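You operate a simulated robot arm through the tools that you are given. There is no shell and no other tool.

You run a simulated two-armed robot. Do the job below in one go: nothing can be reset, and whatever is moved stays where it is left.

## Task
Recover crashed machine 1 and run the sphere program to STYLUS OK.
Fine: drives on, knob to MID, lift the probe over Z 400 with the up-down stick before any other move; keep clear of the table while it runs.

Only the result counts: the job must be done as asked and must still hold three seconds after the hand-in. Knocking over, shifting, dropping, spilling or breaking anything else fails it.

## Robot
Two 7-joint arms with two-finger grippers on one trunk that stands fixed in place. Base frame: the origin is at the foot of the trunk, x ahead of it, y to its left, z up. Lengths are in mm, angles in degrees, forces in N, time in s.
The left shoulder is at [44, 170, 1373], the right one opposite. With the tool pointing down near the work surface each hand reaches from about 100 to 560 mm from the base axis, measured 20 degrees to its own side. Payload 2.69 kg a hand.
Tool frame (each hand has its own): the origin (TCP) lies between the finger pads and is the grasp point; the fingertips stand 20 mm ahead of it; z points along the fingers, y is the line along which they close. The gripper opens to 100 mm; its body begins 63 mm behind the TCP.
Orientation is told as [roll, pitch, yaw] about the base's x, y, z axes, in that order, counted from this pose: with the fingers straight down and closing along the base's y, the tool's x points along the base's -x, its y along +y and its z along -z.

## Interface
- The arms move only by the tool send_rows. It takes "left_moves", "right_moves" or both (then of equal length, played together; a hand with none holds still); each is a list of rows, each an object (a shift or turn left out is 0, a gripper value left out holds the last) with "dp": the shift along the tool's x, y, z in units of 20 mm (1.0 is 20 mm), a list of three; "angular": the turn, a rotation vector about the tool's x, y, z in units of 6 degrees (1.0 is 6 degrees), a list of three; "gripper": the finger opening in m, from 0 to 0.1. In form: [{"dp": [tx, ty, tz], "angular": [ax, ay, az], "gripper": gripper}, ...]. A call has 1 to 20 rows; each row shifts and turns the commanded pose from where the row before left it, along the tool's axes as they then stand. A call with a number of a shift or a turn outside -1 to 1 is refused whole. Rows are played at 5 a second. More than 50 mm and 8.6 degrees between two rows, or a gripper value outside its range, and nothing of the call is played. Where a pose cannot be reached the arm comes as near as it can. A force on the tool above 40 N (or 10 N above the force at the start of the call, whichever is more), or a blocked arm, ends the call early, and 0.2 s more pass. The fingers move at their own pace (about 108 mm/s each) and stop on an object; they squeeze with about 34 N. The grip force told is the motor's: it shows also when the fingers shut on nothing. Time passes only in rows, and 0.2 s behind the last, so rows that do not move let the fingers close. The reply holds the time, the measured pose of the TCP, the force on the tool along the base axes, the opening and the grip force, in the units named above and with some noise, with the torque about the TCP (base axes, N m) and any sound that the robot's microphone picked up.
- Cameras (640 x 400 px; columns grow to the right, rows downward): "scene" is now at [167.9, 56.7, 1303.1]; the picture's right is [0.61, -0.80, -0.01], its down [-0.15, -0.10, -0.98] and it looks along [0.78, 0.60, -0.18] (base axes); focal length 214 px, centre (320, 200). "left" rides on the left gripper at [70, 18, -99] in its tool frame; the picture's right is [-0.26, 0.97, 0.00], its down [-0.75, -0.20, -0.63] and it looks along [-0.61, -0.16, 0.78] (tool axes); focal length 230 px, centre (320, 200). "right" rides on the right gripper at [70, -19, -99] in its tool frame; the picture's right is [0.26, 0.97, 0.00], its down [-0.75, 0.20, -0.63] and it looks along [-0.61, 0.16, 0.78] (tool axes); focal length 230 px, centre (320, 200). There is no depth. A picture from a camera that has moved, and an enlarged one, comes with that camera's place and axes in the base frame and with its lens.
- capture(camera): a new picture of that camera. No time passes.
- slide_trunk(by): moves the trunk up (or, below 0, down) by that many mm; the arms and the scene camera ride with it, the base frame stays. It gives what a move gives, with no picture.
- pan_tilt(pan, tilt): turns the head with the scene camera to pan (to the left, within 60 degrees either way) and tilt (down, from -29 to 69), counted from straight ahead of the robot. It gives what a move gives.
- enlarge(camera, box): a new picture of the part [left, top, right, bottom] of that camera's present view, enlarged. No time passes.
- sign_off(): hands the job in; it is judged then, once.

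Places have to be worked out from the pictures, the camera data and where the tool is seen. Open the grippers and draw the arms clear of the work before you hand the job in, unless the task says otherwise.

The tools are called as name(argument=value, ...) on one line, values as JSON. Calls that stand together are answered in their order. send_rows: Moves the arms, as the interface text tells. Its arguments: {"type":"object","properties":{"left_moves":{"type":"array"},"right_moves":{"type":"array"}},"required":[]} The other tools are called the same way: slide_trunk (by) moves the trunk up or down; pan_tilt (pan, tilt) turns the head that bears the scene camera; capture (camera) takes a picture; enlarge (camera, box) takes an enlarged picture of a part of a camera's view; sign_off () hands the job in.

At the start:

```text
t: 0.0
left_position: [355.7, 398.4, 1394.2]
left_ee_rot: [0.0, 0.0, 0.1]
left_wrist_force: [-1.1, 0.1, 0.3]
left_wrist_torque: [0.02, -0.02, -0.01]
left_finger_gap: 100.5
left_finger_force: 0.0
right_position: [431.5, 37.5, 1403.9]
right_ee_rot: [-0.1, 0.0, 0.0]
right_wrist_force: [-0.3, 0.0, -0.4]
right_wrist_torque: [-0.01, -0.02, -0.01]
right_finger_gap: 100.2
right_finger_force: 0.0
trunk travel left (down, up): [-600.0, 90.0]
head pan, tilt (commanded): [37.3, 9.9]
```

scene: 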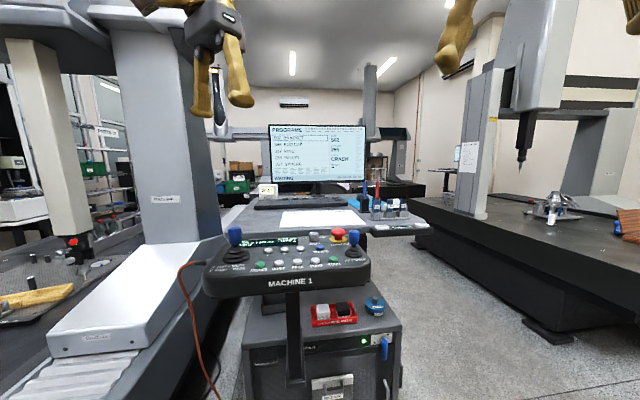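
right: 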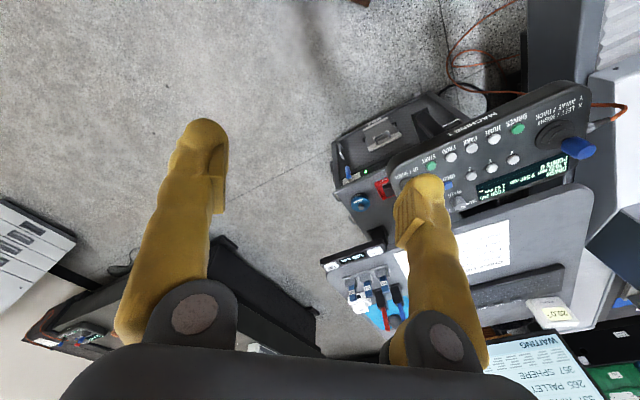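
left: 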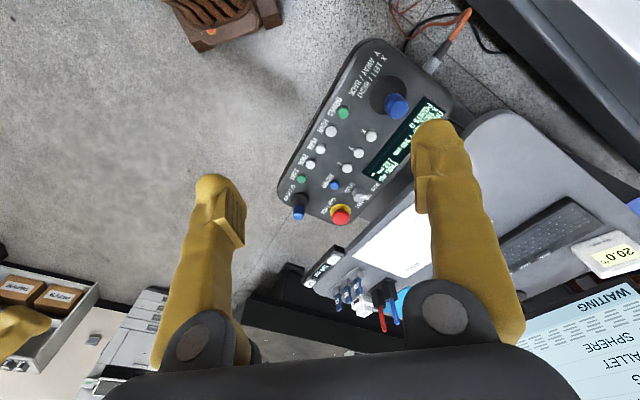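

I start by looking closely at the control panel, the monitor and the machine, using enlarged views.

enlarge(camera="scene", box=[200, 220, 380, 300])

enlarge(camera="scene", box=[250, 115, 430, 225])

enlarge(camera="left", box=[270, 40, 450, 230])

enlarge(camera="scene", box=[240, 280, 420, 400])

```text
3.56 times, centred on (290, 260) of scene
camera zoom: at [167.9, 56.7, 1303.1], right [0.61, -0.8, -0.01], down [-0.15, -0.1, -0.98], along [0.78, 0.6, -0.18], focal length 763 px, centre (427, -13)
```

zoom: 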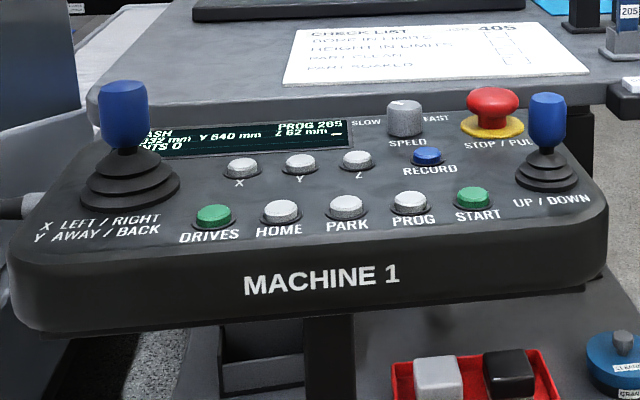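

```text
3.56 times, centred on (340, 170) of scene
camera zoom: at [167.9, 56.7, 1303.1], right [0.61, -0.8, -0.01], down [-0.15, -0.1, -0.98], along [0.78, 0.6, -0.18], focal length 763 px, centre (249, 307)
```

zoom: 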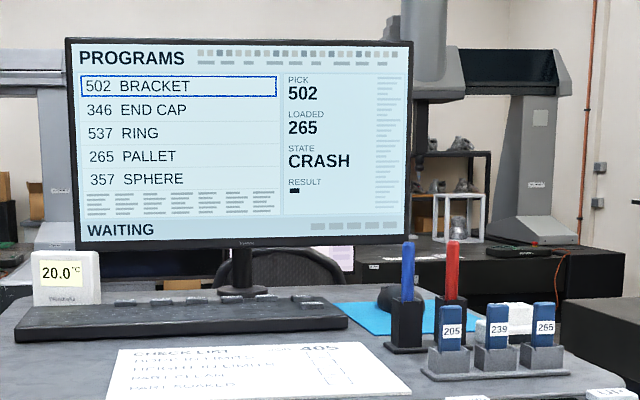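

```text
2.11 times, centred on (360, 135) of left
camera zoom: at [286.1, 416.9, 1493.2], right [0.26, 0.97, 0.0], down [0.75, -0.2, 0.63], along [0.61, -0.16, -0.78], focal length 484 px, centre (236, 337)
```

zoom: 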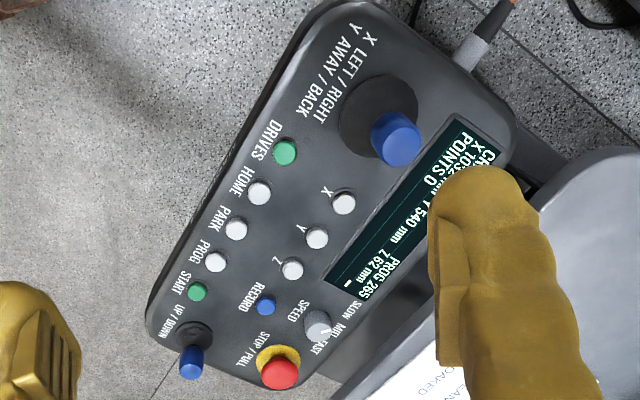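

```text
3.33 times, centred on (330, 340) of scene
camera zoom: at [167.9, 56.7, 1303.1], right [0.61, -0.8, -0.01], down [-0.15, -0.1, -0.98], along [0.78, 0.6, -0.18], focal length 715 px, centre (287, -267)
```

zoom: 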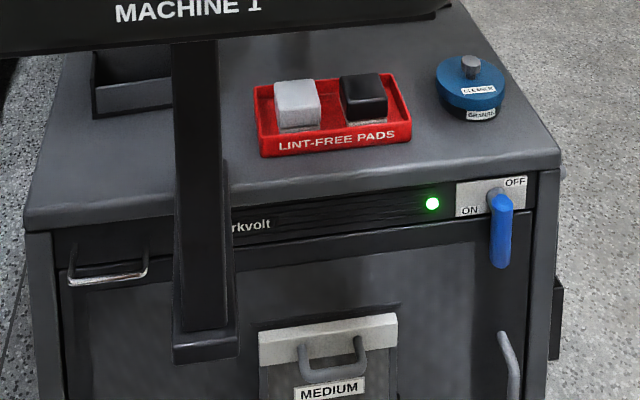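

The panel is a MACHINE 1 console with DRIVES, HOME, PARK, PROG, START, a speed knob (seemingly on SLOW), a stop mushroom and two sticks. I turn the head to survey the machine, tables and obstacles around.

pan_tilt(pan=60, tilt=15)

capture(camera="scene")

pan_tilt(pan=0, tilt=15)

capture(camera="scene")

pan_tilt(pan=-50, tilt=20)

capture(camera="scene")

pan_tilt(pan=37, tilt=45)

capture(camera="scene")

```text
t: 0.9
left_position: [330.8, 398.2, 1400.5]
left_ee_rot: [-0.1, -1.1, 0.0]
left_wrist_force: [-0.6, 0.1, 0.5]
left_wrist_torque: [-0.01, -0.03, -0.01]
left_finger_gap: 100.1
left_finger_force: 0.0
right_position: [406.5, 37.3, 1413.8]
right_ee_rot: [-0.1, -1.1, 0.0]
right_wrist_force: [-0.6, 0.1, -0.2]
right_wrist_torque: [0.01, -0.03, -0.02]
right_finger_gap: 100.0
right_finger_force: 0.1
trunk travel left (down, up): [-600.0, 90.0]
head pan, tilt (commanded): [60.0, 15.0]
```

```text
taken
camera scene: at [137.7, 81.0, 1295.6], right [0.87, -0.5, -0.01], down [-0.14, -0.22, -0.96], along [0.48, 0.84, -0.27], focal length 214 px, centre (320, 200)
```

scene: 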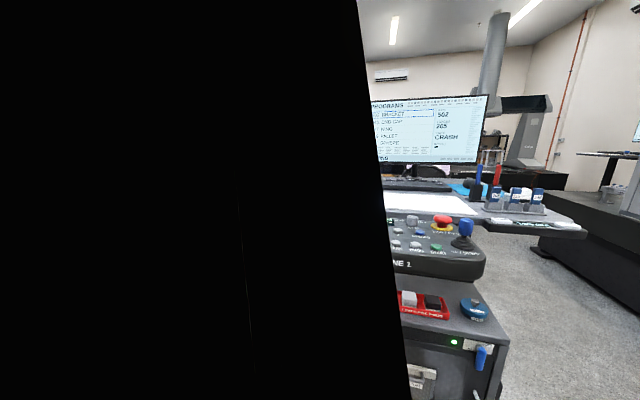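

```text
t: 2.2
left_position: [335.4, 397.9, 1400.2]
left_ee_rot: [-0.1, -0.9, 0.0]
left_wrist_force: [-0.5, 0.0, 0.2]
left_wrist_torque: [0.02, 0.01, -0.02]
left_finger_gap: 100.0
left_finger_force: 0.0
right_position: [408.4, 36.2, 1411.3]
right_ee_rot: [-0.1, -0.9, -0.1]
right_wrist_force: [0.3, 0.7, 0.0]
right_wrist_torque: [0.04, 0.03, -0.02]
right_finger_gap: 100.0
right_finger_force: 0.0
trunk travel left (down, up): [-600.0, 90.0]
head pan, tilt (commanded): [0.0, 15.0]
```

```text
taken
camera scene: at [187.6, 0.4, 1294.4], right [0.0, -1.0, 0.0], down [-0.28, 0.0, -0.96], along [0.96, 0.0, -0.28], focal length 214 px, centre (320, 200)
```

scene: 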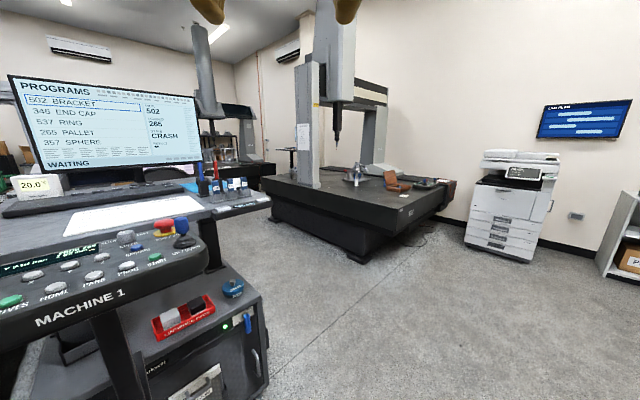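

```text
t: 3.3
left_position: [333.7, 398.9, 1398.2]
left_ee_rot: [-0.1, -0.9, 0.0]
left_wrist_force: [-0.2, -0.1, 0.9]
left_wrist_torque: [-0.01, 0.01, -0.01]
left_finger_gap: 100.1
left_finger_force: 0.1
right_position: [408.7, 37.4, 1411.2]
right_ee_rot: [-0.1, -0.9, 0.0]
right_wrist_force: [0.1, 0.4, -0.3]
right_wrist_torque: [0.01, 0.02, 0.03]
right_finger_gap: 99.9
right_finger_force: 0.1
trunk travel left (down, up): [-600.0, 90.0]
head pan, tilt (commanded): [-50.0, 20.0]
```

```text
taken
camera scene: at [153.6, -71.0, 1286.9], right [-0.77, -0.64, 0.01], down [-0.24, 0.26, -0.94], along [0.6, -0.72, -0.35], focal length 214 px, centre (320, 200)
```

scene: 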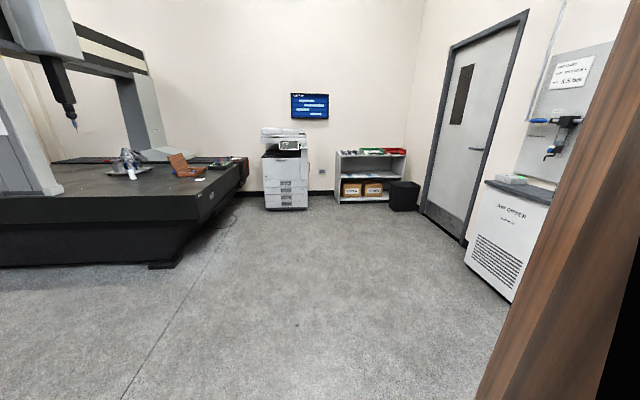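

```text
t: 5.0
left_position: [336.6, 397.9, 1398.9]
left_ee_rot: [-0.1, -0.9, 0.0]
left_wrist_force: [-0.1, -0.1, -0.1]
left_wrist_torque: [0.03, 0.01, -0.02]
left_finger_gap: 99.9
left_finger_force: 0.0
right_position: [408.3, 37.2, 1412.0]
right_ee_rot: [-0.1, -1.0, 0.0]
right_wrist_force: [-0.1, 0.4, -0.2]
right_wrist_torque: [0.0, 0.02, 0.04]
right_finger_gap: 99.7
right_finger_force: 0.0
trunk travel left (down, up): [-600.0, 90.0]
head pan, tilt (commanded): [37.0, 45.0]
```

```text
taken
camera scene: at [158.0, 49.2, 1248.1], right [0.6, -0.8, -0.01], down [-0.58, -0.43, -0.7], along [0.55, 0.43, -0.72], focal length 214 px, centre (320, 200)
```

scene: 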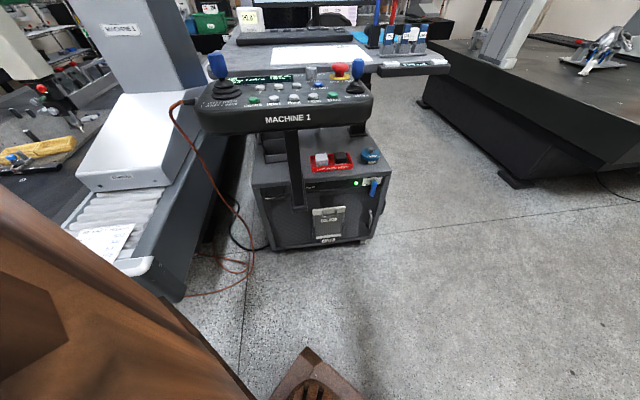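

The left machine's column carries a label; I zoom there, at the machine's probe, and again at the console.

enlarge(camera="scene", box=[0, 0, 180, 160])

enlarge(camera="scene", box=[190, 40, 390, 140])

pan_tilt(pan=50, tilt=25)

capture(camera="scene")

capture(camera="left")

```text
2.50 times, centred on (90, 80) of scene
camera zoom: at [158.0, 49.2, 1248.1], right [0.6, -0.8, -0.01], down [-0.58, -0.43, -0.7], along [0.55, 0.43, -0.72], focal length 536 px, centre (895, 500)
```

zoom: 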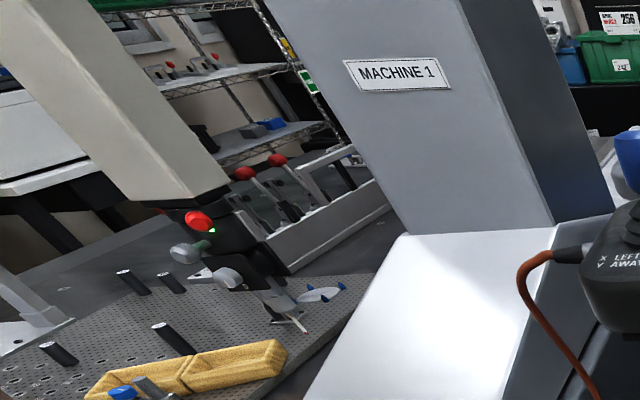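

```text
3.20 times, centred on (290, 90) of scene
camera zoom: at [158.0, 49.2, 1248.1], right [0.6, -0.8, -0.01], down [-0.58, -0.43, -0.7], along [0.55, 0.43, -0.72], focal length 686 px, centre (416, 552)
```

zoom: 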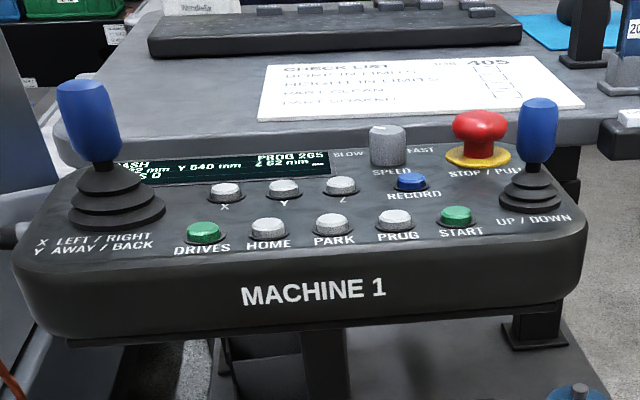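

```text
t: 5.8
left_position: [334.3, 398.5, 1398.7]
left_ee_rot: [-0.1, -0.9, 0.0]
left_wrist_force: [0.6, 0.0, 0.6]
left_wrist_torque: [-0.01, -0.02, 0.02]
left_finger_gap: 100.1
left_finger_force: 0.0
right_position: [408.2, 37.0, 1411.9]
right_ee_rot: [-0.1, -1.0, 0.1]
right_wrist_force: [-0.5, -0.6, 0.1]
right_wrist_torque: [0.01, 0.02, 0.0]
right_finger_gap: 100.2
right_finger_force: 0.0
trunk travel left (down, up): [-600.0, 90.0]
head pan, tilt (commanded): [50.0, 25.0]
```

```text
taken
camera scene: at [152.8, 70.8, 1278.7], right [0.77, -0.64, -0.01], down [-0.29, -0.32, -0.9], along [0.58, 0.69, -0.43], focal length 214 px, centre (320, 200)
```

scene: 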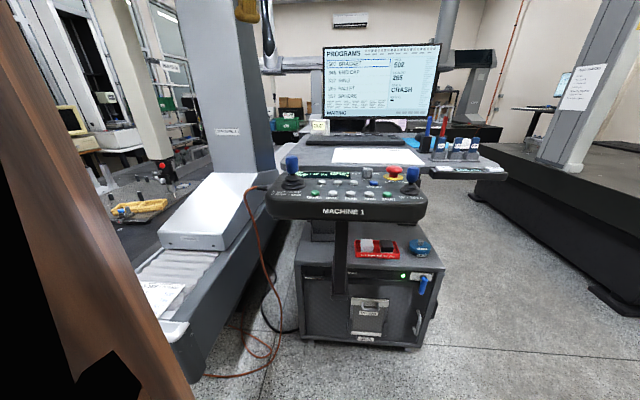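

```text
taken
camera left: at [262.6, 416.8, 1497.1], right [0.26, 0.97, 0.0], down [0.74, -0.2, 0.64], along [0.62, -0.16, -0.77], focal length 230 px, centre (320, 200)
```

left: 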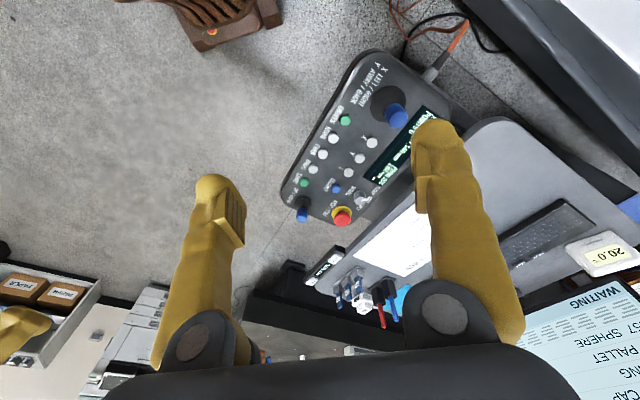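

The console lies about 1084 mm high, rotated 45° to the left, with DRIVES near [427, 422] and START near [541, 308]. I zoom in on the knob, stop and stick for details.

enlarge(camera="left", box=[270, 160, 390, 235])

enlarge(camera="left", box=[330, 60, 450, 135])

enlarge(camera="scene", box=[350, 160, 430, 210])

enlarge(camera="scene", box=[80, 140, 240, 260])

```text
5.33 times, centred on (330, 198) of left
camera zoom: at [262.6, 416.8, 1497.1], right [0.26, 0.97, 0.0], down [0.74, -0.2, 0.64], along [0.62, -0.16, -0.77], focal length 1227 px, centre (267, 213)
```

zoom: 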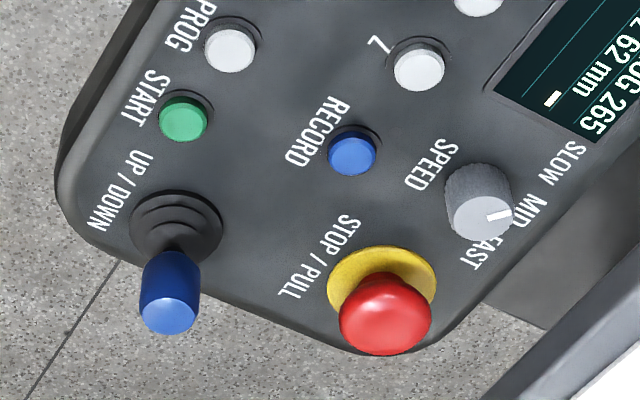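

```text
5.33 times, centred on (390, 98) of left
camera zoom: at [262.6, 416.8, 1497.1], right [0.26, 0.97, 0.0], down [0.74, -0.2, 0.64], along [0.62, -0.16, -0.77], focal length 1227 px, centre (-53, 747)
```

zoom: 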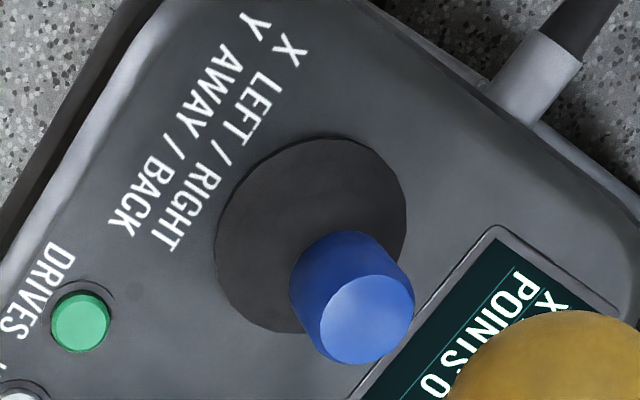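

```text
8.00 times, centred on (390, 185) of scene
camera zoom: at [152.8, 70.8, 1278.7], right [0.77, -0.64, -0.01], down [-0.29, -0.32, -0.9], along [0.58, 0.69, -0.43], focal length 1716 px, centre (-240, 320)
```

zoom: 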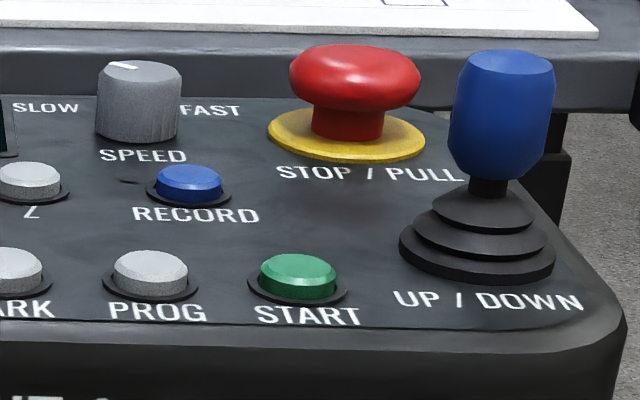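

```text
3.33 times, centred on (160, 200) of scene
camera zoom: at [152.8, 70.8, 1278.7], right [0.77, -0.64, -0.01], down [-0.29, -0.32, -0.9], along [0.58, 0.69, -0.43], focal length 715 px, centre (853, 200)
```

zoom: 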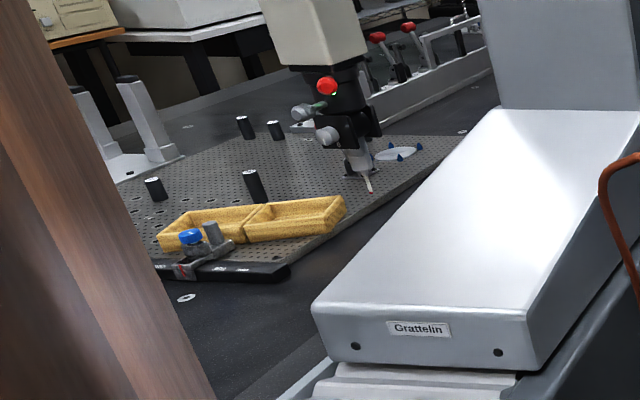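

The pointer of the knob is on SLOW, about 30–45° anticlockwise of MID, and the stop mushroom looks raised. I lower the left hand a little first to see how the arm follows the commands.

send_rows(left_moves=[{"dp": [0, 0, 1], "gripper": 0.1}, {"dp": [0, 0, 1]}, {"dp": [0, 0, 1]}, {"dp": [0, 0, 1]}, {"dp": [0, 0, 1]}, {"dp": [0, 0, 0]}])

```text
t: 7.2
left_position: [336.5, 396.3, 1300.9]
left_ee_rot: [-0.2, -0.9, 0.0]
left_wrist_force: [-0.3, -0.4, -0.5]
left_wrist_torque: [0.02, -0.02, 0.0]
left_finger_gap: 99.7
left_finger_force: 0.0
right_position: [408.1, 36.7, 1412.3]
right_ee_rot: [-0.1, -0.8, 0.0]
right_wrist_force: [0.0, -1.1, -0.5]
right_wrist_torque: [-0.01, 0.03, 0.0]
right_finger_gap: 100.1
right_finger_force: 0.1
trunk travel left (down, up): [-600.0, 90.0]
head pan, tilt (commanded): [50.0, 25.0]
```

The trunk seems to lean back about 0.9°, so I rely on measured poses. Now I turn the left hand to yaw -45° (closing line away-from-me on the panel), close the fingers and stop above DRIVES.

send_rows(left_moves=[{"angular": [0, 0, 1], "gripper": 0.0}, {"angular": [0, 0, 1]}, {"angular": [0, 0, 1]}, {"angular": [0, 0, 1]}, {"angular": [0, 0, 1]}, {"angular": [0, 0, 1]}, {"angular": [0, 0, 1]}, {"angular": [0, 0, 0.5]}, {"dp": [-0.38, 0.68, 0.8]}, {"dp": [-0.38, 0.68, 0.8]}, {"dp": [-0.38, 0.68, 0.8]}, {"dp": [-0.38, 0.68, 0.8]}, {"dp": [-0.38, 0.68, 0.8]}, {"dp": [-0.38, 0.68, 0.8]}, {"dp": [0, 0, 0]}])

capture(camera="left")

capture(camera="scene")

```text
t: 10.4
left_position: [428.8, 422.4, 1205.0]
left_ee_rot: [0.6, -0.8, -45.0]
left_wrist_force: [-0.2, 0.4, 0.3]
left_wrist_torque: [0.02, -0.04, -0.04]
left_finger_gap: 0.0
left_finger_force: 29.6
right_position: [408.2, 36.2, 1412.7]
right_ee_rot: [-0.1, -1.1, 0.0]
right_wrist_force: [-0.2, 0.5, 1.0]
right_wrist_torque: [-0.04, 0.0, 0.01]
right_finger_gap: 100.0
right_finger_force: 0.0
trunk travel left (down, up): [-600.0, 90.0]
head pan, tilt (commanded): [50.0, 25.0]
```

```text
taken
camera left: at [389.2, 485.8, 1303.3], right [0.86, 0.5, 0.01], down [0.38, -0.67, 0.64], along [0.33, -0.55, -0.77], focal length 230 px, centre (320, 200)
```

left: 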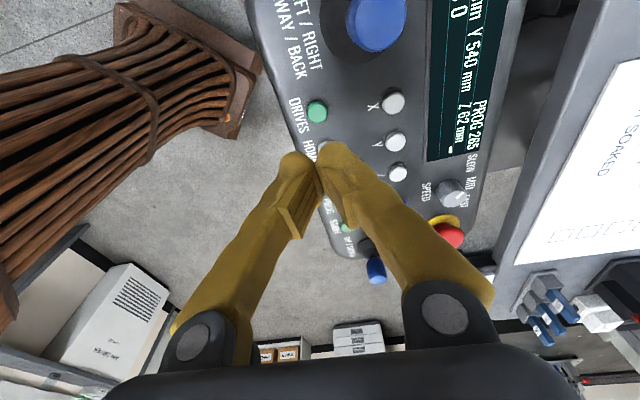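

```text
taken
camera scene: at [152.3, 70.6, 1278.9], right [0.77, -0.64, -0.01], down [-0.29, -0.32, -0.9], along [0.58, 0.69, -0.43], focal length 214 px, centre (320, 200)
```

scene: 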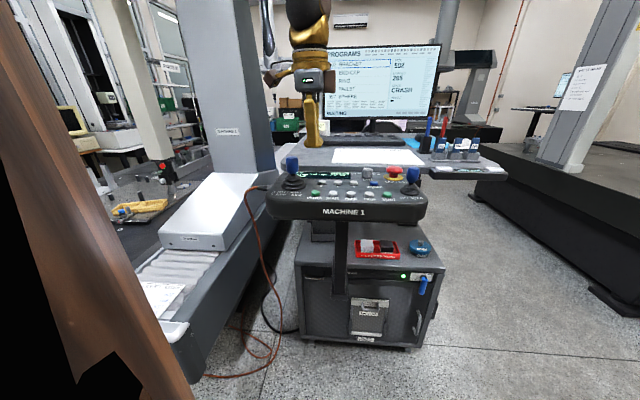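

The left hand hovers right over DRIVES, and this view puts DRIVES at [427, 421, 1084], matching. I zoom in to refine the other controls and their height.

enlarge(camera="left", box=[250, 60, 490, 290])

enlarge(camera="scene", box=[260, 60, 440, 230])

```text
1.74 times, centred on (370, 175) of left
camera zoom: at [389.2, 485.8, 1303.3], right [0.86, 0.5, 0.01], down [0.38, -0.67, 0.64], along [0.33, -0.55, -0.77], focal length 400 px, centre (233, 244)
```

zoom: 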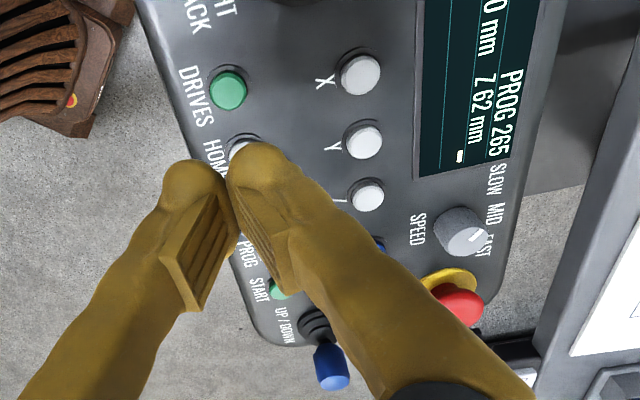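

```text
2.35 times, centred on (350, 145) of scene
camera zoom: at [152.3, 70.6, 1278.9], right [0.77, -0.64, -0.01], down [-0.29, -0.32, -0.9], along [0.58, 0.69, -0.43], focal length 505 px, centre (249, 329)
```

zoom: 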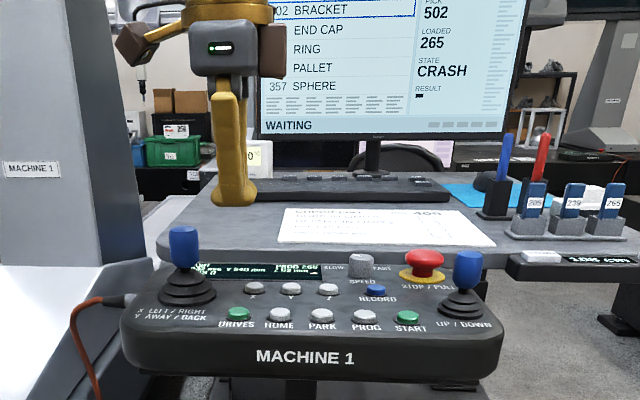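

Tip is centred over DRIVES with about 100 mm to go; the body will stay above the XY stick. I descend to just over the button.

send_rows(left_moves=[{"dp": [0, 0, 1]}, {"dp": [0, 0, 1]}, {"dp": [0, 0, 1]}, {"dp": [0, 0, 1]}, {"dp": [0, 0, 0.4]}, {"dp": [0, 0, 0]}])

capture(camera="left")

enlarge(camera="scene", box=[260, 130, 440, 230])

```text
t: 11.8
left_position: [429.5, 421.6, 1115.8]
left_ee_rot: [0.4, -0.8, -44.9]
left_wrist_force: [0.3, -0.6, 0.6]
left_wrist_torque: [0.01, 0.01, 0.0]
left_finger_gap: 0.1
left_finger_force: 29.4
right_position: [408.6, 37.2, 1410.8]
right_ee_rot: [-0.1, -0.9, 0.0]
right_wrist_force: [-0.1, 0.5, 0.0]
right_wrist_torque: [0.02, -0.02, 0.01]
right_finger_gap: 100.0
right_finger_force: 0.1
trunk travel left (down, up): [-600.0, 90.0]
head pan, tilt (commanded): [50.0, 25.0]
```

```text
taken
camera left: at [390.8, 485.9, 1213.9], right [0.86, 0.5, 0.01], down [0.38, -0.67, 0.64], along [0.33, -0.55, -0.77], focal length 230 px, centre (320, 200)
```

left: 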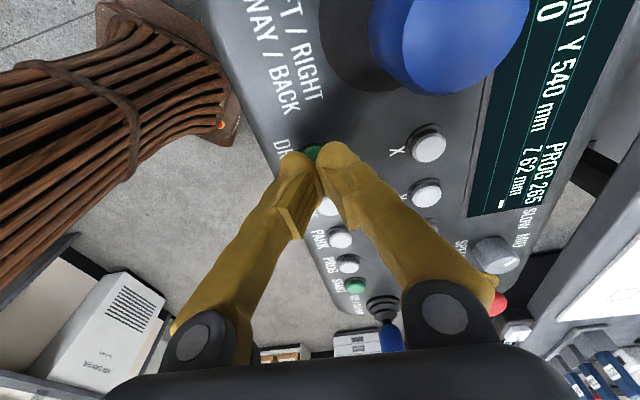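

```text
3.56 times, centred on (350, 180) of scene
camera zoom: at [152.9, 70.9, 1278.8], right [0.77, -0.64, -0.01], down [-0.29, -0.32, -0.9], along [0.57, 0.69, -0.43], focal length 763 px, centre (213, 271)
```

zoom: 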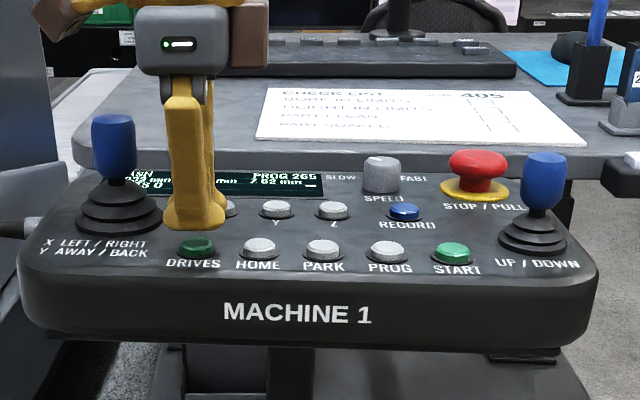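

Tip is ~10 mm above DRIVES and centred. I press in small steps, watching the force.

send_rows(left_moves=[{"dp": [0, 0, 0.15]}, {"dp": [0, 0, 0.15]}, {"dp": [0, 0, 0.15]}, {"dp": [0, 0, 0.15]}])

enlarge(camera="scene", box=[260, 130, 440, 230])

```text
t: 12.8
left_position: [429.7, 422.5, 1106.0]
left_ee_rot: [0.5, -0.7, -44.9]
left_wrist_force: [-0.1, 0.0, -0.1]
left_wrist_torque: [0.01, 0.01, 0.02]
left_finger_gap: 0.1
left_finger_force: 29.5
right_position: [409.7, 37.0, 1411.4]
right_ee_rot: [0.0, -0.9, 0.1]
right_wrist_force: [0.8, 0.4, 0.1]
right_wrist_torque: [0.03, -0.01, -0.02]
right_finger_gap: 100.0
right_finger_force: 0.1
trunk travel left (down, up): [-600.0, 90.0]
head pan, tilt (commanded): [50.0, 25.0]
```

```text
3.56 times, centred on (350, 180) of scene
camera zoom: at [153.0, 71.0, 1278.7], right [0.77, -0.64, -0.01], down [-0.29, -0.32, -0.9], along [0.57, 0.69, -0.43], focal length 763 px, centre (213, 271)
```

zoom: 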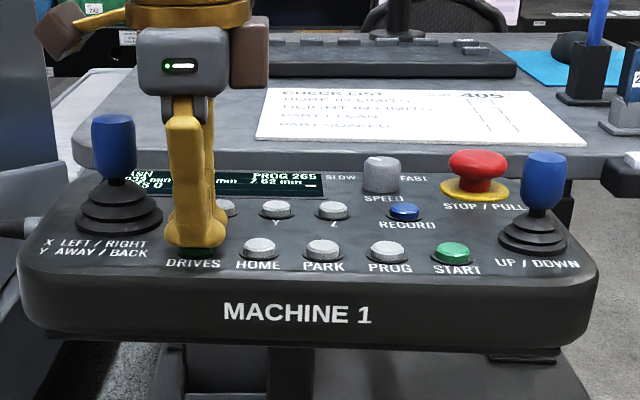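

No contact yet at tip height about 1086; I keep going down in 2 mm steps.

send_rows(left_moves=[{"dp": [0, 0, 0.1]}, {"dp": [0, 0, 0.1]}, {"dp": [0, 0, 0.1]}])

enlarge(camera="scene", box=[260, 130, 440, 230])

```text
t: 13.6
left_position: [429.1, 423.2, 1100.8]
left_ee_rot: [0.7, -0.8, -44.9]
left_wrist_force: [-2.8, 1.3, 10.4]
left_wrist_torque: [0.06, 0.09, 0.06]
left_finger_gap: 6.3
left_finger_force: 29.1
right_position: [407.7, 36.6, 1412.4]
right_ee_rot: [-0.1, -1.1, 0.1]
right_wrist_force: [-0.1, 0.4, 0.0]
right_wrist_torque: [0.02, -0.01, 0.02]
right_finger_gap: 100.1
right_finger_force: 0.0
trunk travel left (down, up): [-600.0, 90.0]
head pan, tilt (commanded): [50.0, 25.0]
heard: click
```

```text
3.56 times, centred on (350, 180) of scene
camera zoom: at [151.7, 70.4, 1279.0], right [0.77, -0.64, -0.01], down [-0.29, -0.32, -0.9], along [0.58, 0.69, -0.43], focal length 763 px, centre (213, 271)
```

zoom: 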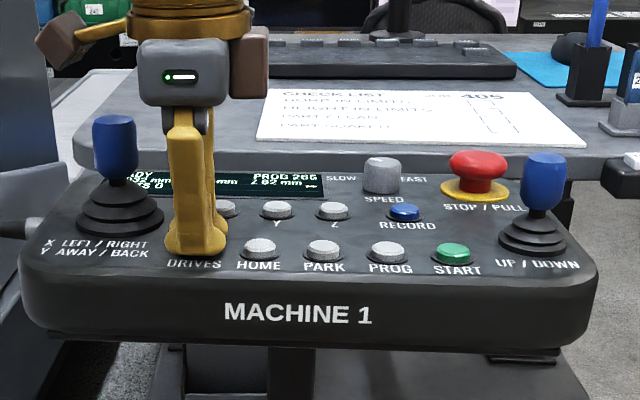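

A click was heard and the display now seems to read "READY". I lift the hand straight up and read the screens.

send_rows(left_moves=[{"dp": [0, 0, -0.5]}, {"dp": [0, 0, -1]}, {"dp": [0, 0, -1]}, {"dp": [0, 0, -1]}, {"dp": [0, 0, -1]}, {"dp": [0, 0, 0]}])

enlarge(camera="scene", box=[260, 130, 440, 230])

enlarge(camera="scene", box=[310, 40, 450, 130])

enlarge(camera="left", box=[340, 0, 560, 260])

```text
t: 15.0
left_position: [429.2, 422.3, 1189.7]
left_ee_rot: [0.5, -0.7, -44.9]
left_wrist_force: [-0.9, 0.4, 0.6]
left_wrist_torque: [0.01, 0.01, -0.02]
left_finger_gap: 0.0
left_finger_force: 29.7
right_position: [408.7, 37.3, 1412.0]
right_ee_rot: [0.0, -0.9, 0.1]
right_wrist_force: [0.2, 0.3, -0.1]
right_wrist_torque: [0.01, 0.02, 0.0]
right_finger_gap: 100.0
right_finger_force: 0.1
trunk travel left (down, up): [-600.0, 90.0]
head pan, tilt (commanded): [50.0, 25.0]
```

```text
3.56 times, centred on (350, 180) of scene
camera zoom: at [153.2, 71.1, 1278.7], right [0.77, -0.64, -0.01], down [-0.29, -0.32, -0.9], along [0.57, 0.69, -0.43], focal length 763 px, centre (213, 271)
```

zoom: 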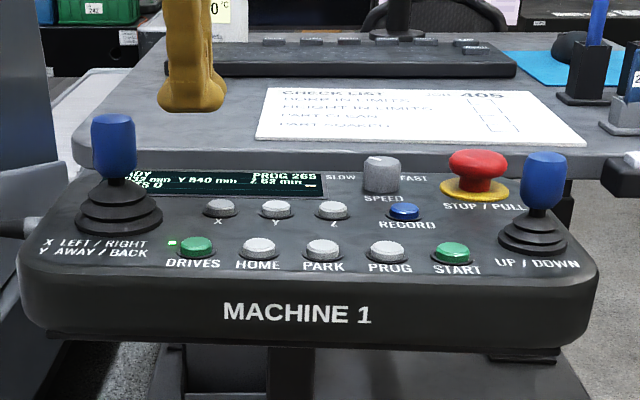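

```text
4.44 times, centred on (380, 85) of scene
camera zoom: at [153.2, 71.1, 1278.7], right [0.77, -0.64, -0.01], down [-0.29, -0.32, -0.9], along [0.57, 0.69, -0.43], focal length 953 px, centre (53, 711)
```

zoom: 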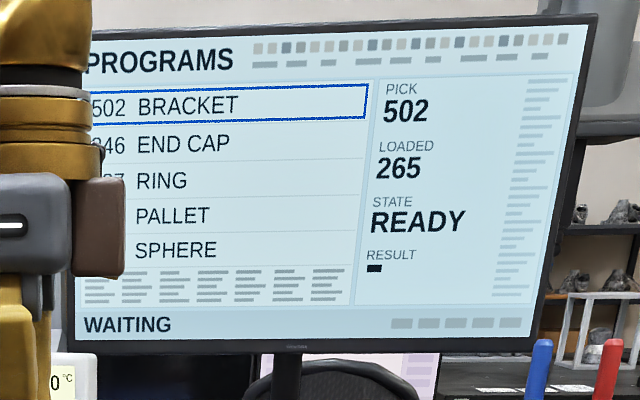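

```text
1.54 times, centred on (450, 130) of left
camera zoom: at [390.3, 485.2, 1287.6], right [0.86, 0.5, 0.01], down [0.38, -0.67, 0.64], along [0.33, -0.55, -0.77], focal length 354 px, centre (120, 308)
```

zoom: 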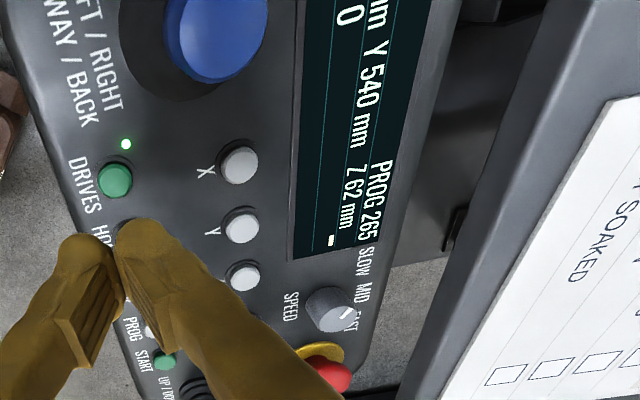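

State is READY with the DRIVES lamp lit. Next the knob at about [605, 422, 1103]: I move above it at this height with the fingers opening to 60 mm.

send_rows(left_moves=[{"dp": [-0.84, 0.84, 0], "gripper": 0.06}, {"dp": [-0.84, 0.84, 0]}, {"dp": [-0.84, 0.84, 0]}, {"dp": [-0.84, 0.84, 0]}, {"dp": [-0.84, 0.84, 0]}, {"dp": [-0.84, 0.84, 0]}, {"dp": [-0.84, 0.84, 0]}, {"dp": [0, 0, 0]}])

capture(camera="left")

capture(camera="scene")

```text
t: 16.5
left_position: [559.9, 423.0, 1202.9]
left_ee_rot: [1.1, -1.7, -45.0]
left_wrist_force: [-0.7, 0.3, -0.3]
left_wrist_torque: [-0.03, -0.07, 0.0]
left_finger_gap: 60.3
left_finger_force: 0.1
right_position: [380.8, 38.0, 1419.5]
right_ee_rot: [-0.2, -2.1, 0.0]
right_wrist_force: [-0.4, -0.1, -0.4]
right_wrist_torque: [-0.01, -0.1, 0.01]
right_finger_gap: 100.0
right_finger_force: 0.1
trunk travel left (down, up): [-600.0, 90.0]
head pan, tilt (commanded): [50.0, 25.0]
stopped in row 7 (left hand): the arm was blocked; the commanded pose is now the measured one
```

```text
taken
camera left: at [519.9, 486.6, 1300.1], right [0.86, 0.5, 0.03], down [0.37, -0.67, 0.65], along [0.34, -0.55, -0.76], focal length 230 px, centre (320, 200)
```

left: 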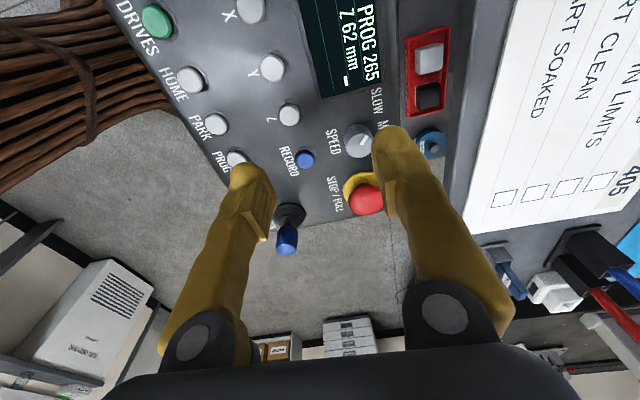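

```text
taken
camera scene: at [149.7, 71.0, 1279.2], right [0.77, -0.64, -0.01], down [-0.28, -0.32, -0.9], along [0.58, 0.69, -0.43], focal length 214 px, centre (320, 200)
```

scene: 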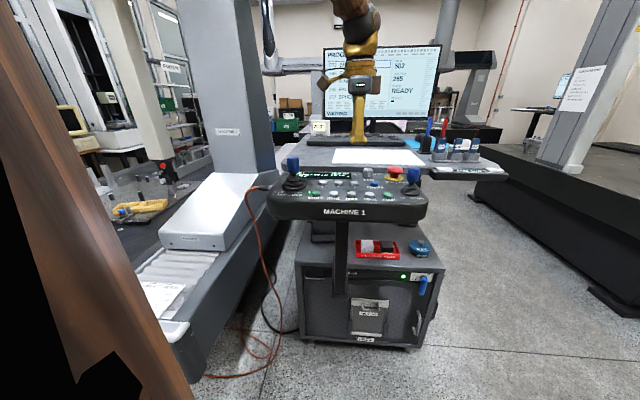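

The arm stopped around x=560 with no load on the tool – likely at full stretch. I hold still a moment to see where it settles and look at the arm.

send_rows(left_moves=[{"dp": [0, 0, 0]}, {"dp": [0, 0, 0]}])

pan_tilt(pan=45, tilt=-25)

capture(camera="scene")

capture(camera="right")

```text
t: 16.8
left_position: [545.4, 424.7, 1211.1]
left_ee_rot: [1.7, -2.4, -45.0]
left_wrist_force: [-0.6, -0.2, -0.3]
left_wrist_torque: [0.05, -0.02, 0.03]
left_finger_gap: 60.0
left_finger_force: 0.0
right_position: [360.9, 37.2, 1425.3]
right_ee_rot: [-0.2, -3.0, 0.1]
right_wrist_force: [-0.6, -0.1, -0.1]
right_wrist_torque: [-0.01, -0.03, -0.01]
right_finger_gap: 99.9
right_finger_force: 0.1
trunk travel left (down, up): [-600.0, 90.0]
head pan, tilt (commanded): [50.0, 25.0]
stopped in row 1 (left hand): the arm was blocked; the commanded pose is now the measured one
```

```text
t: 18.0
left_position: [544.5, 423.1, 1209.7]
left_ee_rot: [1.6, -2.4, -45.1]
left_wrist_force: [-0.5, 0.6, -0.3]
left_wrist_torque: [-0.03, -0.01, 0.0]
left_finger_gap: 59.6
left_finger_force: 0.0
right_position: [363.6, 37.3, 1424.6]
right_ee_rot: [-0.3, -2.8, 0.1]
right_wrist_force: [0.6, -0.3, -0.3]
right_wrist_torque: [0.01, -0.02, 0.01]
right_finger_gap: 100.1
right_finger_force: 0.0
trunk travel left (down, up): [-600.0, 90.0]
head pan, tilt (commanded): [45.0, -25.0]
```

```text
taken
camera scene: at [144.6, 50.5, 1355.0], right [0.71, -0.71, -0.01], down [0.28, 0.3, -0.91], along [0.65, 0.64, 0.41], focal length 214 px, centre (320, 200)
```

scene: 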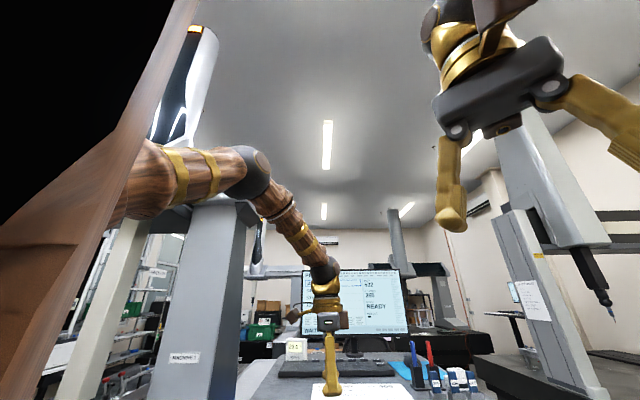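

```text
taken
camera right: at [288.4, 18.6, 1519.2], right [-0.26, 0.97, -0.02], down [0.72, 0.2, 0.67], along [0.65, 0.16, -0.75], focal length 230 px, centre (320, 200)
```

right: 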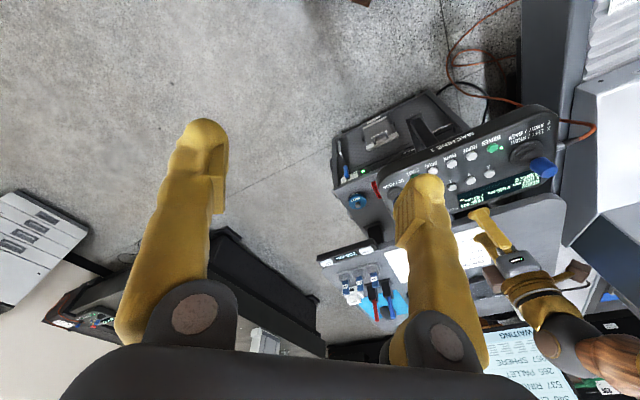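

The whole robot leaned back to about -2.8° while the left arm was stretched out, and nothing touches the tool. I draw the hand back to the earlier place to see whether the lean recovers.

send_rows(left_moves=[{"dp": [0.5, -0.5, 0]}, {"dp": [0.7, -0.7, 0]}, {"dp": [0.7, -0.7, 0]}, {"dp": [0.7, -0.7, 0]}, {"dp": [0.7, -0.7, 0]}, {"dp": [0, 0, 0]}, {"dp": [0, 0, 0]}])

```text
t: 19.6
left_position: [452.4, 422.5, 1205.8]
left_ee_rot: [1.7, -2.3, -44.8]
left_wrist_force: [0.1, -0.2, -0.1]
left_wrist_torque: [0.02, -0.01, 0.0]
left_finger_gap: 59.9
left_finger_force: 0.1
right_position: [362.8, 37.7, 1424.9]
right_ee_rot: [-0.3, -2.8, 0.0]
right_wrist_force: [-1.3, 0.8, -0.1]
right_wrist_torque: [0.01, -0.01, -0.01]
right_finger_gap: 100.2
right_finger_force: 0.0
trunk travel left (down, up): [-600.0, 90.0]
head pan, tilt (commanded): [45.0, -25.0]
```

The lean stayed at -2.8° after drawing back, though the head camera itself does not lean. I look at the upper arm and surroundings more closely to find out what caused it.

enlarge(camera="scene", box=[80, 0, 360, 300])

capture(camera="left")

pan_tilt(pan=60, tilt=-5)

capture(camera="scene")

```text
1.33 times, centred on (220, 150) of scene
camera zoom: at [144.9, 50.6, 1355.0], right [0.71, -0.71, -0.01], down [0.28, 0.3, -0.91], along [0.65, 0.64, 0.41], focal length 286 px, centre (453, 267)
```

zoom: 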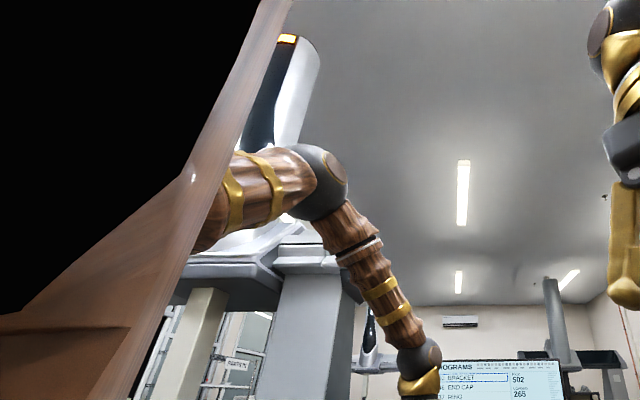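

```text
taken
camera left: at [410.7, 486.4, 1302.3], right [0.86, 0.5, 0.04], down [0.36, -0.67, 0.65], along [0.35, -0.55, -0.76], focal length 230 px, centre (320, 200)
```

left: 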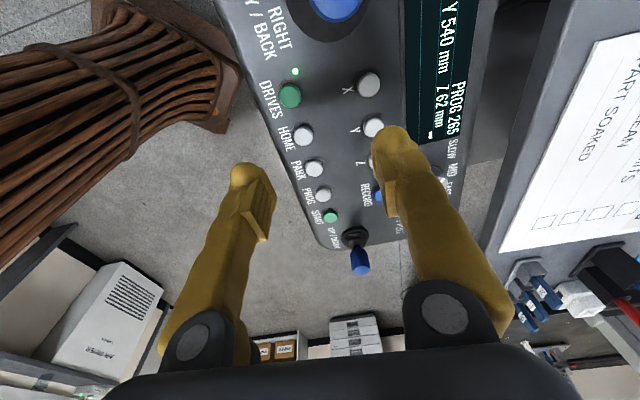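

```text
t: 20.4
left_position: [452.5, 423.5, 1205.8]
left_ee_rot: [1.6, -2.3, -45.1]
left_wrist_force: [0.3, -0.4, 0.2]
left_wrist_torque: [0.03, 0.02, -0.01]
left_finger_gap: 59.9
left_finger_force: 0.0
right_position: [363.7, 36.9, 1424.1]
right_ee_rot: [-0.2, -2.9, 0.0]
right_wrist_force: [0.1, -0.2, 0.2]
right_wrist_torque: [0.01, 0.01, -0.01]
right_finger_gap: 99.8
right_finger_force: 0.1
trunk travel left (down, up): [-600.0, 90.0]
head pan, tilt (commanded): [60.0, -5.0]
```

```text
taken
camera scene: at [138.3, 76.0, 1327.2], right [0.87, -0.5, -0.01], down [0.03, 0.08, -1.0], along [0.5, 0.86, 0.08], focal length 214 px, centre (320, 200)
```

scene: 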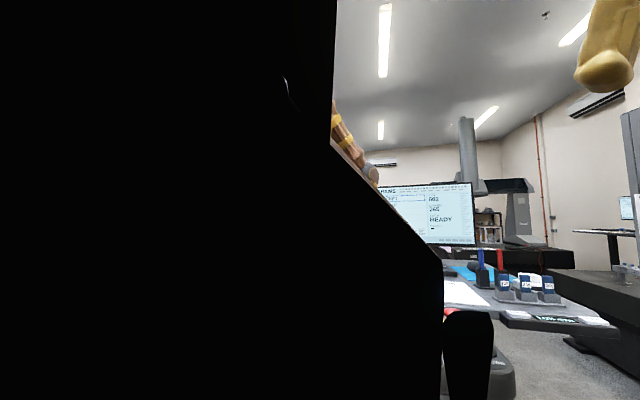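

The arm was fully stretched (links ~315 mm each), and some lean persists. I turn the head back to the front to see whether it makes any difference to the lean, and hold a few rows.

pan_tilt(pan=20, tilt=20)

send_rows(left_moves=[{"dp": [0, 0, 0]}, {"dp": [0, 0, 0]}, {"dp": [0, 0, 0]}])

capture(camera="scene")

```text
t: 21.5
left_position: [454.0, 423.4, 1205.5]
left_ee_rot: [1.7, -2.3, -45.0]
left_wrist_force: [0.1, -0.2, -0.4]
left_wrist_torque: [-0.02, -0.01, 0.01]
left_finger_gap: 60.2
left_finger_force: 0.0
right_position: [362.3, 36.3, 1425.1]
right_ee_rot: [-0.3, -2.9, 0.0]
right_wrist_force: [-0.1, -0.1, -1.5]
right_wrist_torque: [0.01, -0.04, 0.0]
right_finger_gap: 99.8
right_finger_force: 0.0
trunk travel left (down, up): [-600.0, 90.0]
head pan, tilt (commanded): [20.0, 20.0]
```

```text
t: 22.3
left_position: [453.4, 424.2, 1205.0]
left_ee_rot: [1.6, -2.3, -45.0]
left_wrist_force: [-0.4, -0.3, 0.7]
left_wrist_torque: [0.02, 0.0, -0.01]
left_finger_gap: 60.1
left_finger_force: 0.1
right_position: [362.9, 38.0, 1423.8]
right_ee_rot: [-0.4, -2.9, 0.1]
right_wrist_force: [0.0, 0.1, -0.1]
right_wrist_torque: [-0.01, -0.02, 0.01]
right_finger_gap: 100.1
right_finger_force: 0.1
trunk travel left (down, up): [-600.0, 90.0]
head pan, tilt (commanded): [20.0, 20.0]
```

```text
taken
camera scene: at [181.2, 32.2, 1286.4], right [0.34, -0.94, -0.01], down [-0.34, -0.12, -0.93], along [0.88, 0.32, -0.36], focal length 214 px, centre (320, 200)
```

scene: 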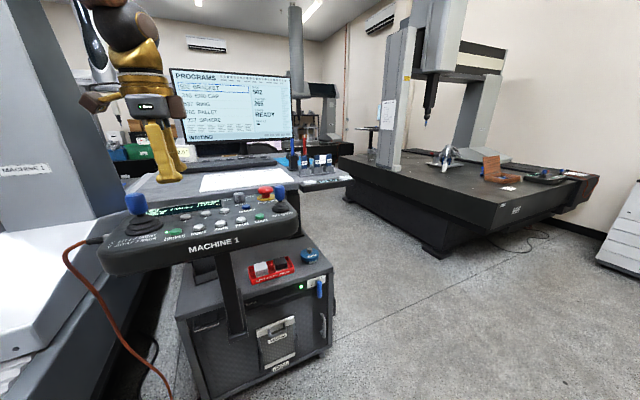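

Lean is unaffected by the head. Since the knob is beyond a straight-down reach, I will tilt the hand and lower the trunk 100 mm; first I raise the left hand 100 mm for that and see how the lean behaves.

send_rows(left_moves=[{"dp": [0, 0, -1]}, {"dp": [0, 0, -1]}, {"dp": [0, 0, -1]}, {"dp": [0, 0, -1]}, {"dp": [0, 0, -1]}, {"dp": [0, 0, 0]}])

slide_trunk(by=-100)

capture(camera="scene")

capture(camera="left")

```text
t: 23.7
left_position: [446.4, 425.1, 1305.1]
left_ee_rot: [1.7, -2.4, -45.0]
left_wrist_force: [0.0, 0.6, -1.1]
left_wrist_torque: [0.01, 0.01, -0.04]
left_finger_gap: 60.0
left_finger_force: 0.0
right_position: [363.7, 36.6, 1423.5]
right_ee_rot: [-0.3, -2.9, 0.0]
right_wrist_force: [0.5, -0.1, 0.4]
right_wrist_torque: [0.0, 0.0, 0.02]
right_finger_gap: 99.9
right_finger_force: 0.1
trunk travel left (down, up): [-600.0, 90.0]
head pan, tilt (commanded): [20.0, 20.0]
```

```text
t: 25.0
left_position: [445.4, 424.1, 1206.2]
left_ee_rot: [1.7, -2.3, -45.0]
left_wrist_force: [0.8, 1.1, -0.1]
left_wrist_torque: [0.03, -0.01, -0.01]
left_finger_gap: 60.1
left_finger_force: 0.1
right_position: [363.7, 37.2, 1323.9]
right_ee_rot: [-0.3, -2.9, 0.0]
right_wrist_force: [-0.5, 0.7, -0.1]
right_wrist_torque: [0.0, 0.0, 0.02]
right_finger_gap: 100.1
right_finger_force: 0.0
trunk travel left (down, up): [-500.0, 190.0]
head pan, tilt (commanded): [20.0, 20.0]
```

```text
taken
camera scene: at [179.4, 32.1, 1186.5], right [0.34, -0.94, -0.01], down [-0.34, -0.12, -0.93], along [0.88, 0.32, -0.36], focal length 214 px, centre (320, 200)
```

scene: 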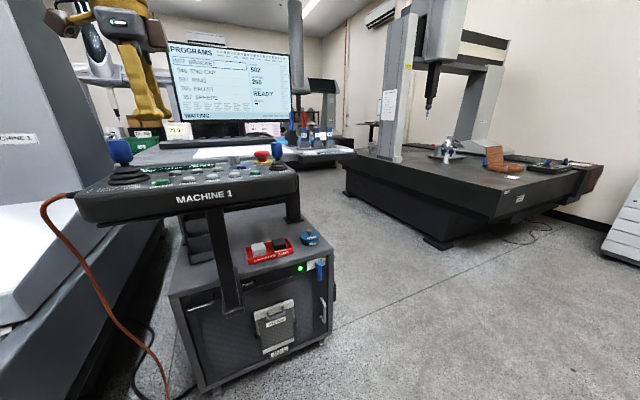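

```text
taken
camera left: at [404.3, 487.4, 1302.3], right [0.86, 0.5, 0.04], down [0.36, -0.67, 0.65], along [0.35, -0.55, -0.76], focal length 230 px, centre (320, 200)
```

left: 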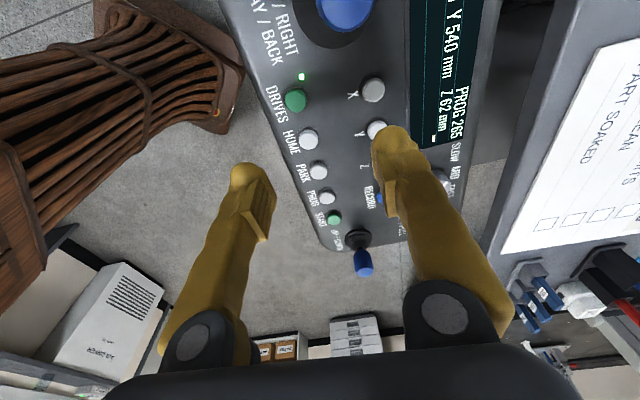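

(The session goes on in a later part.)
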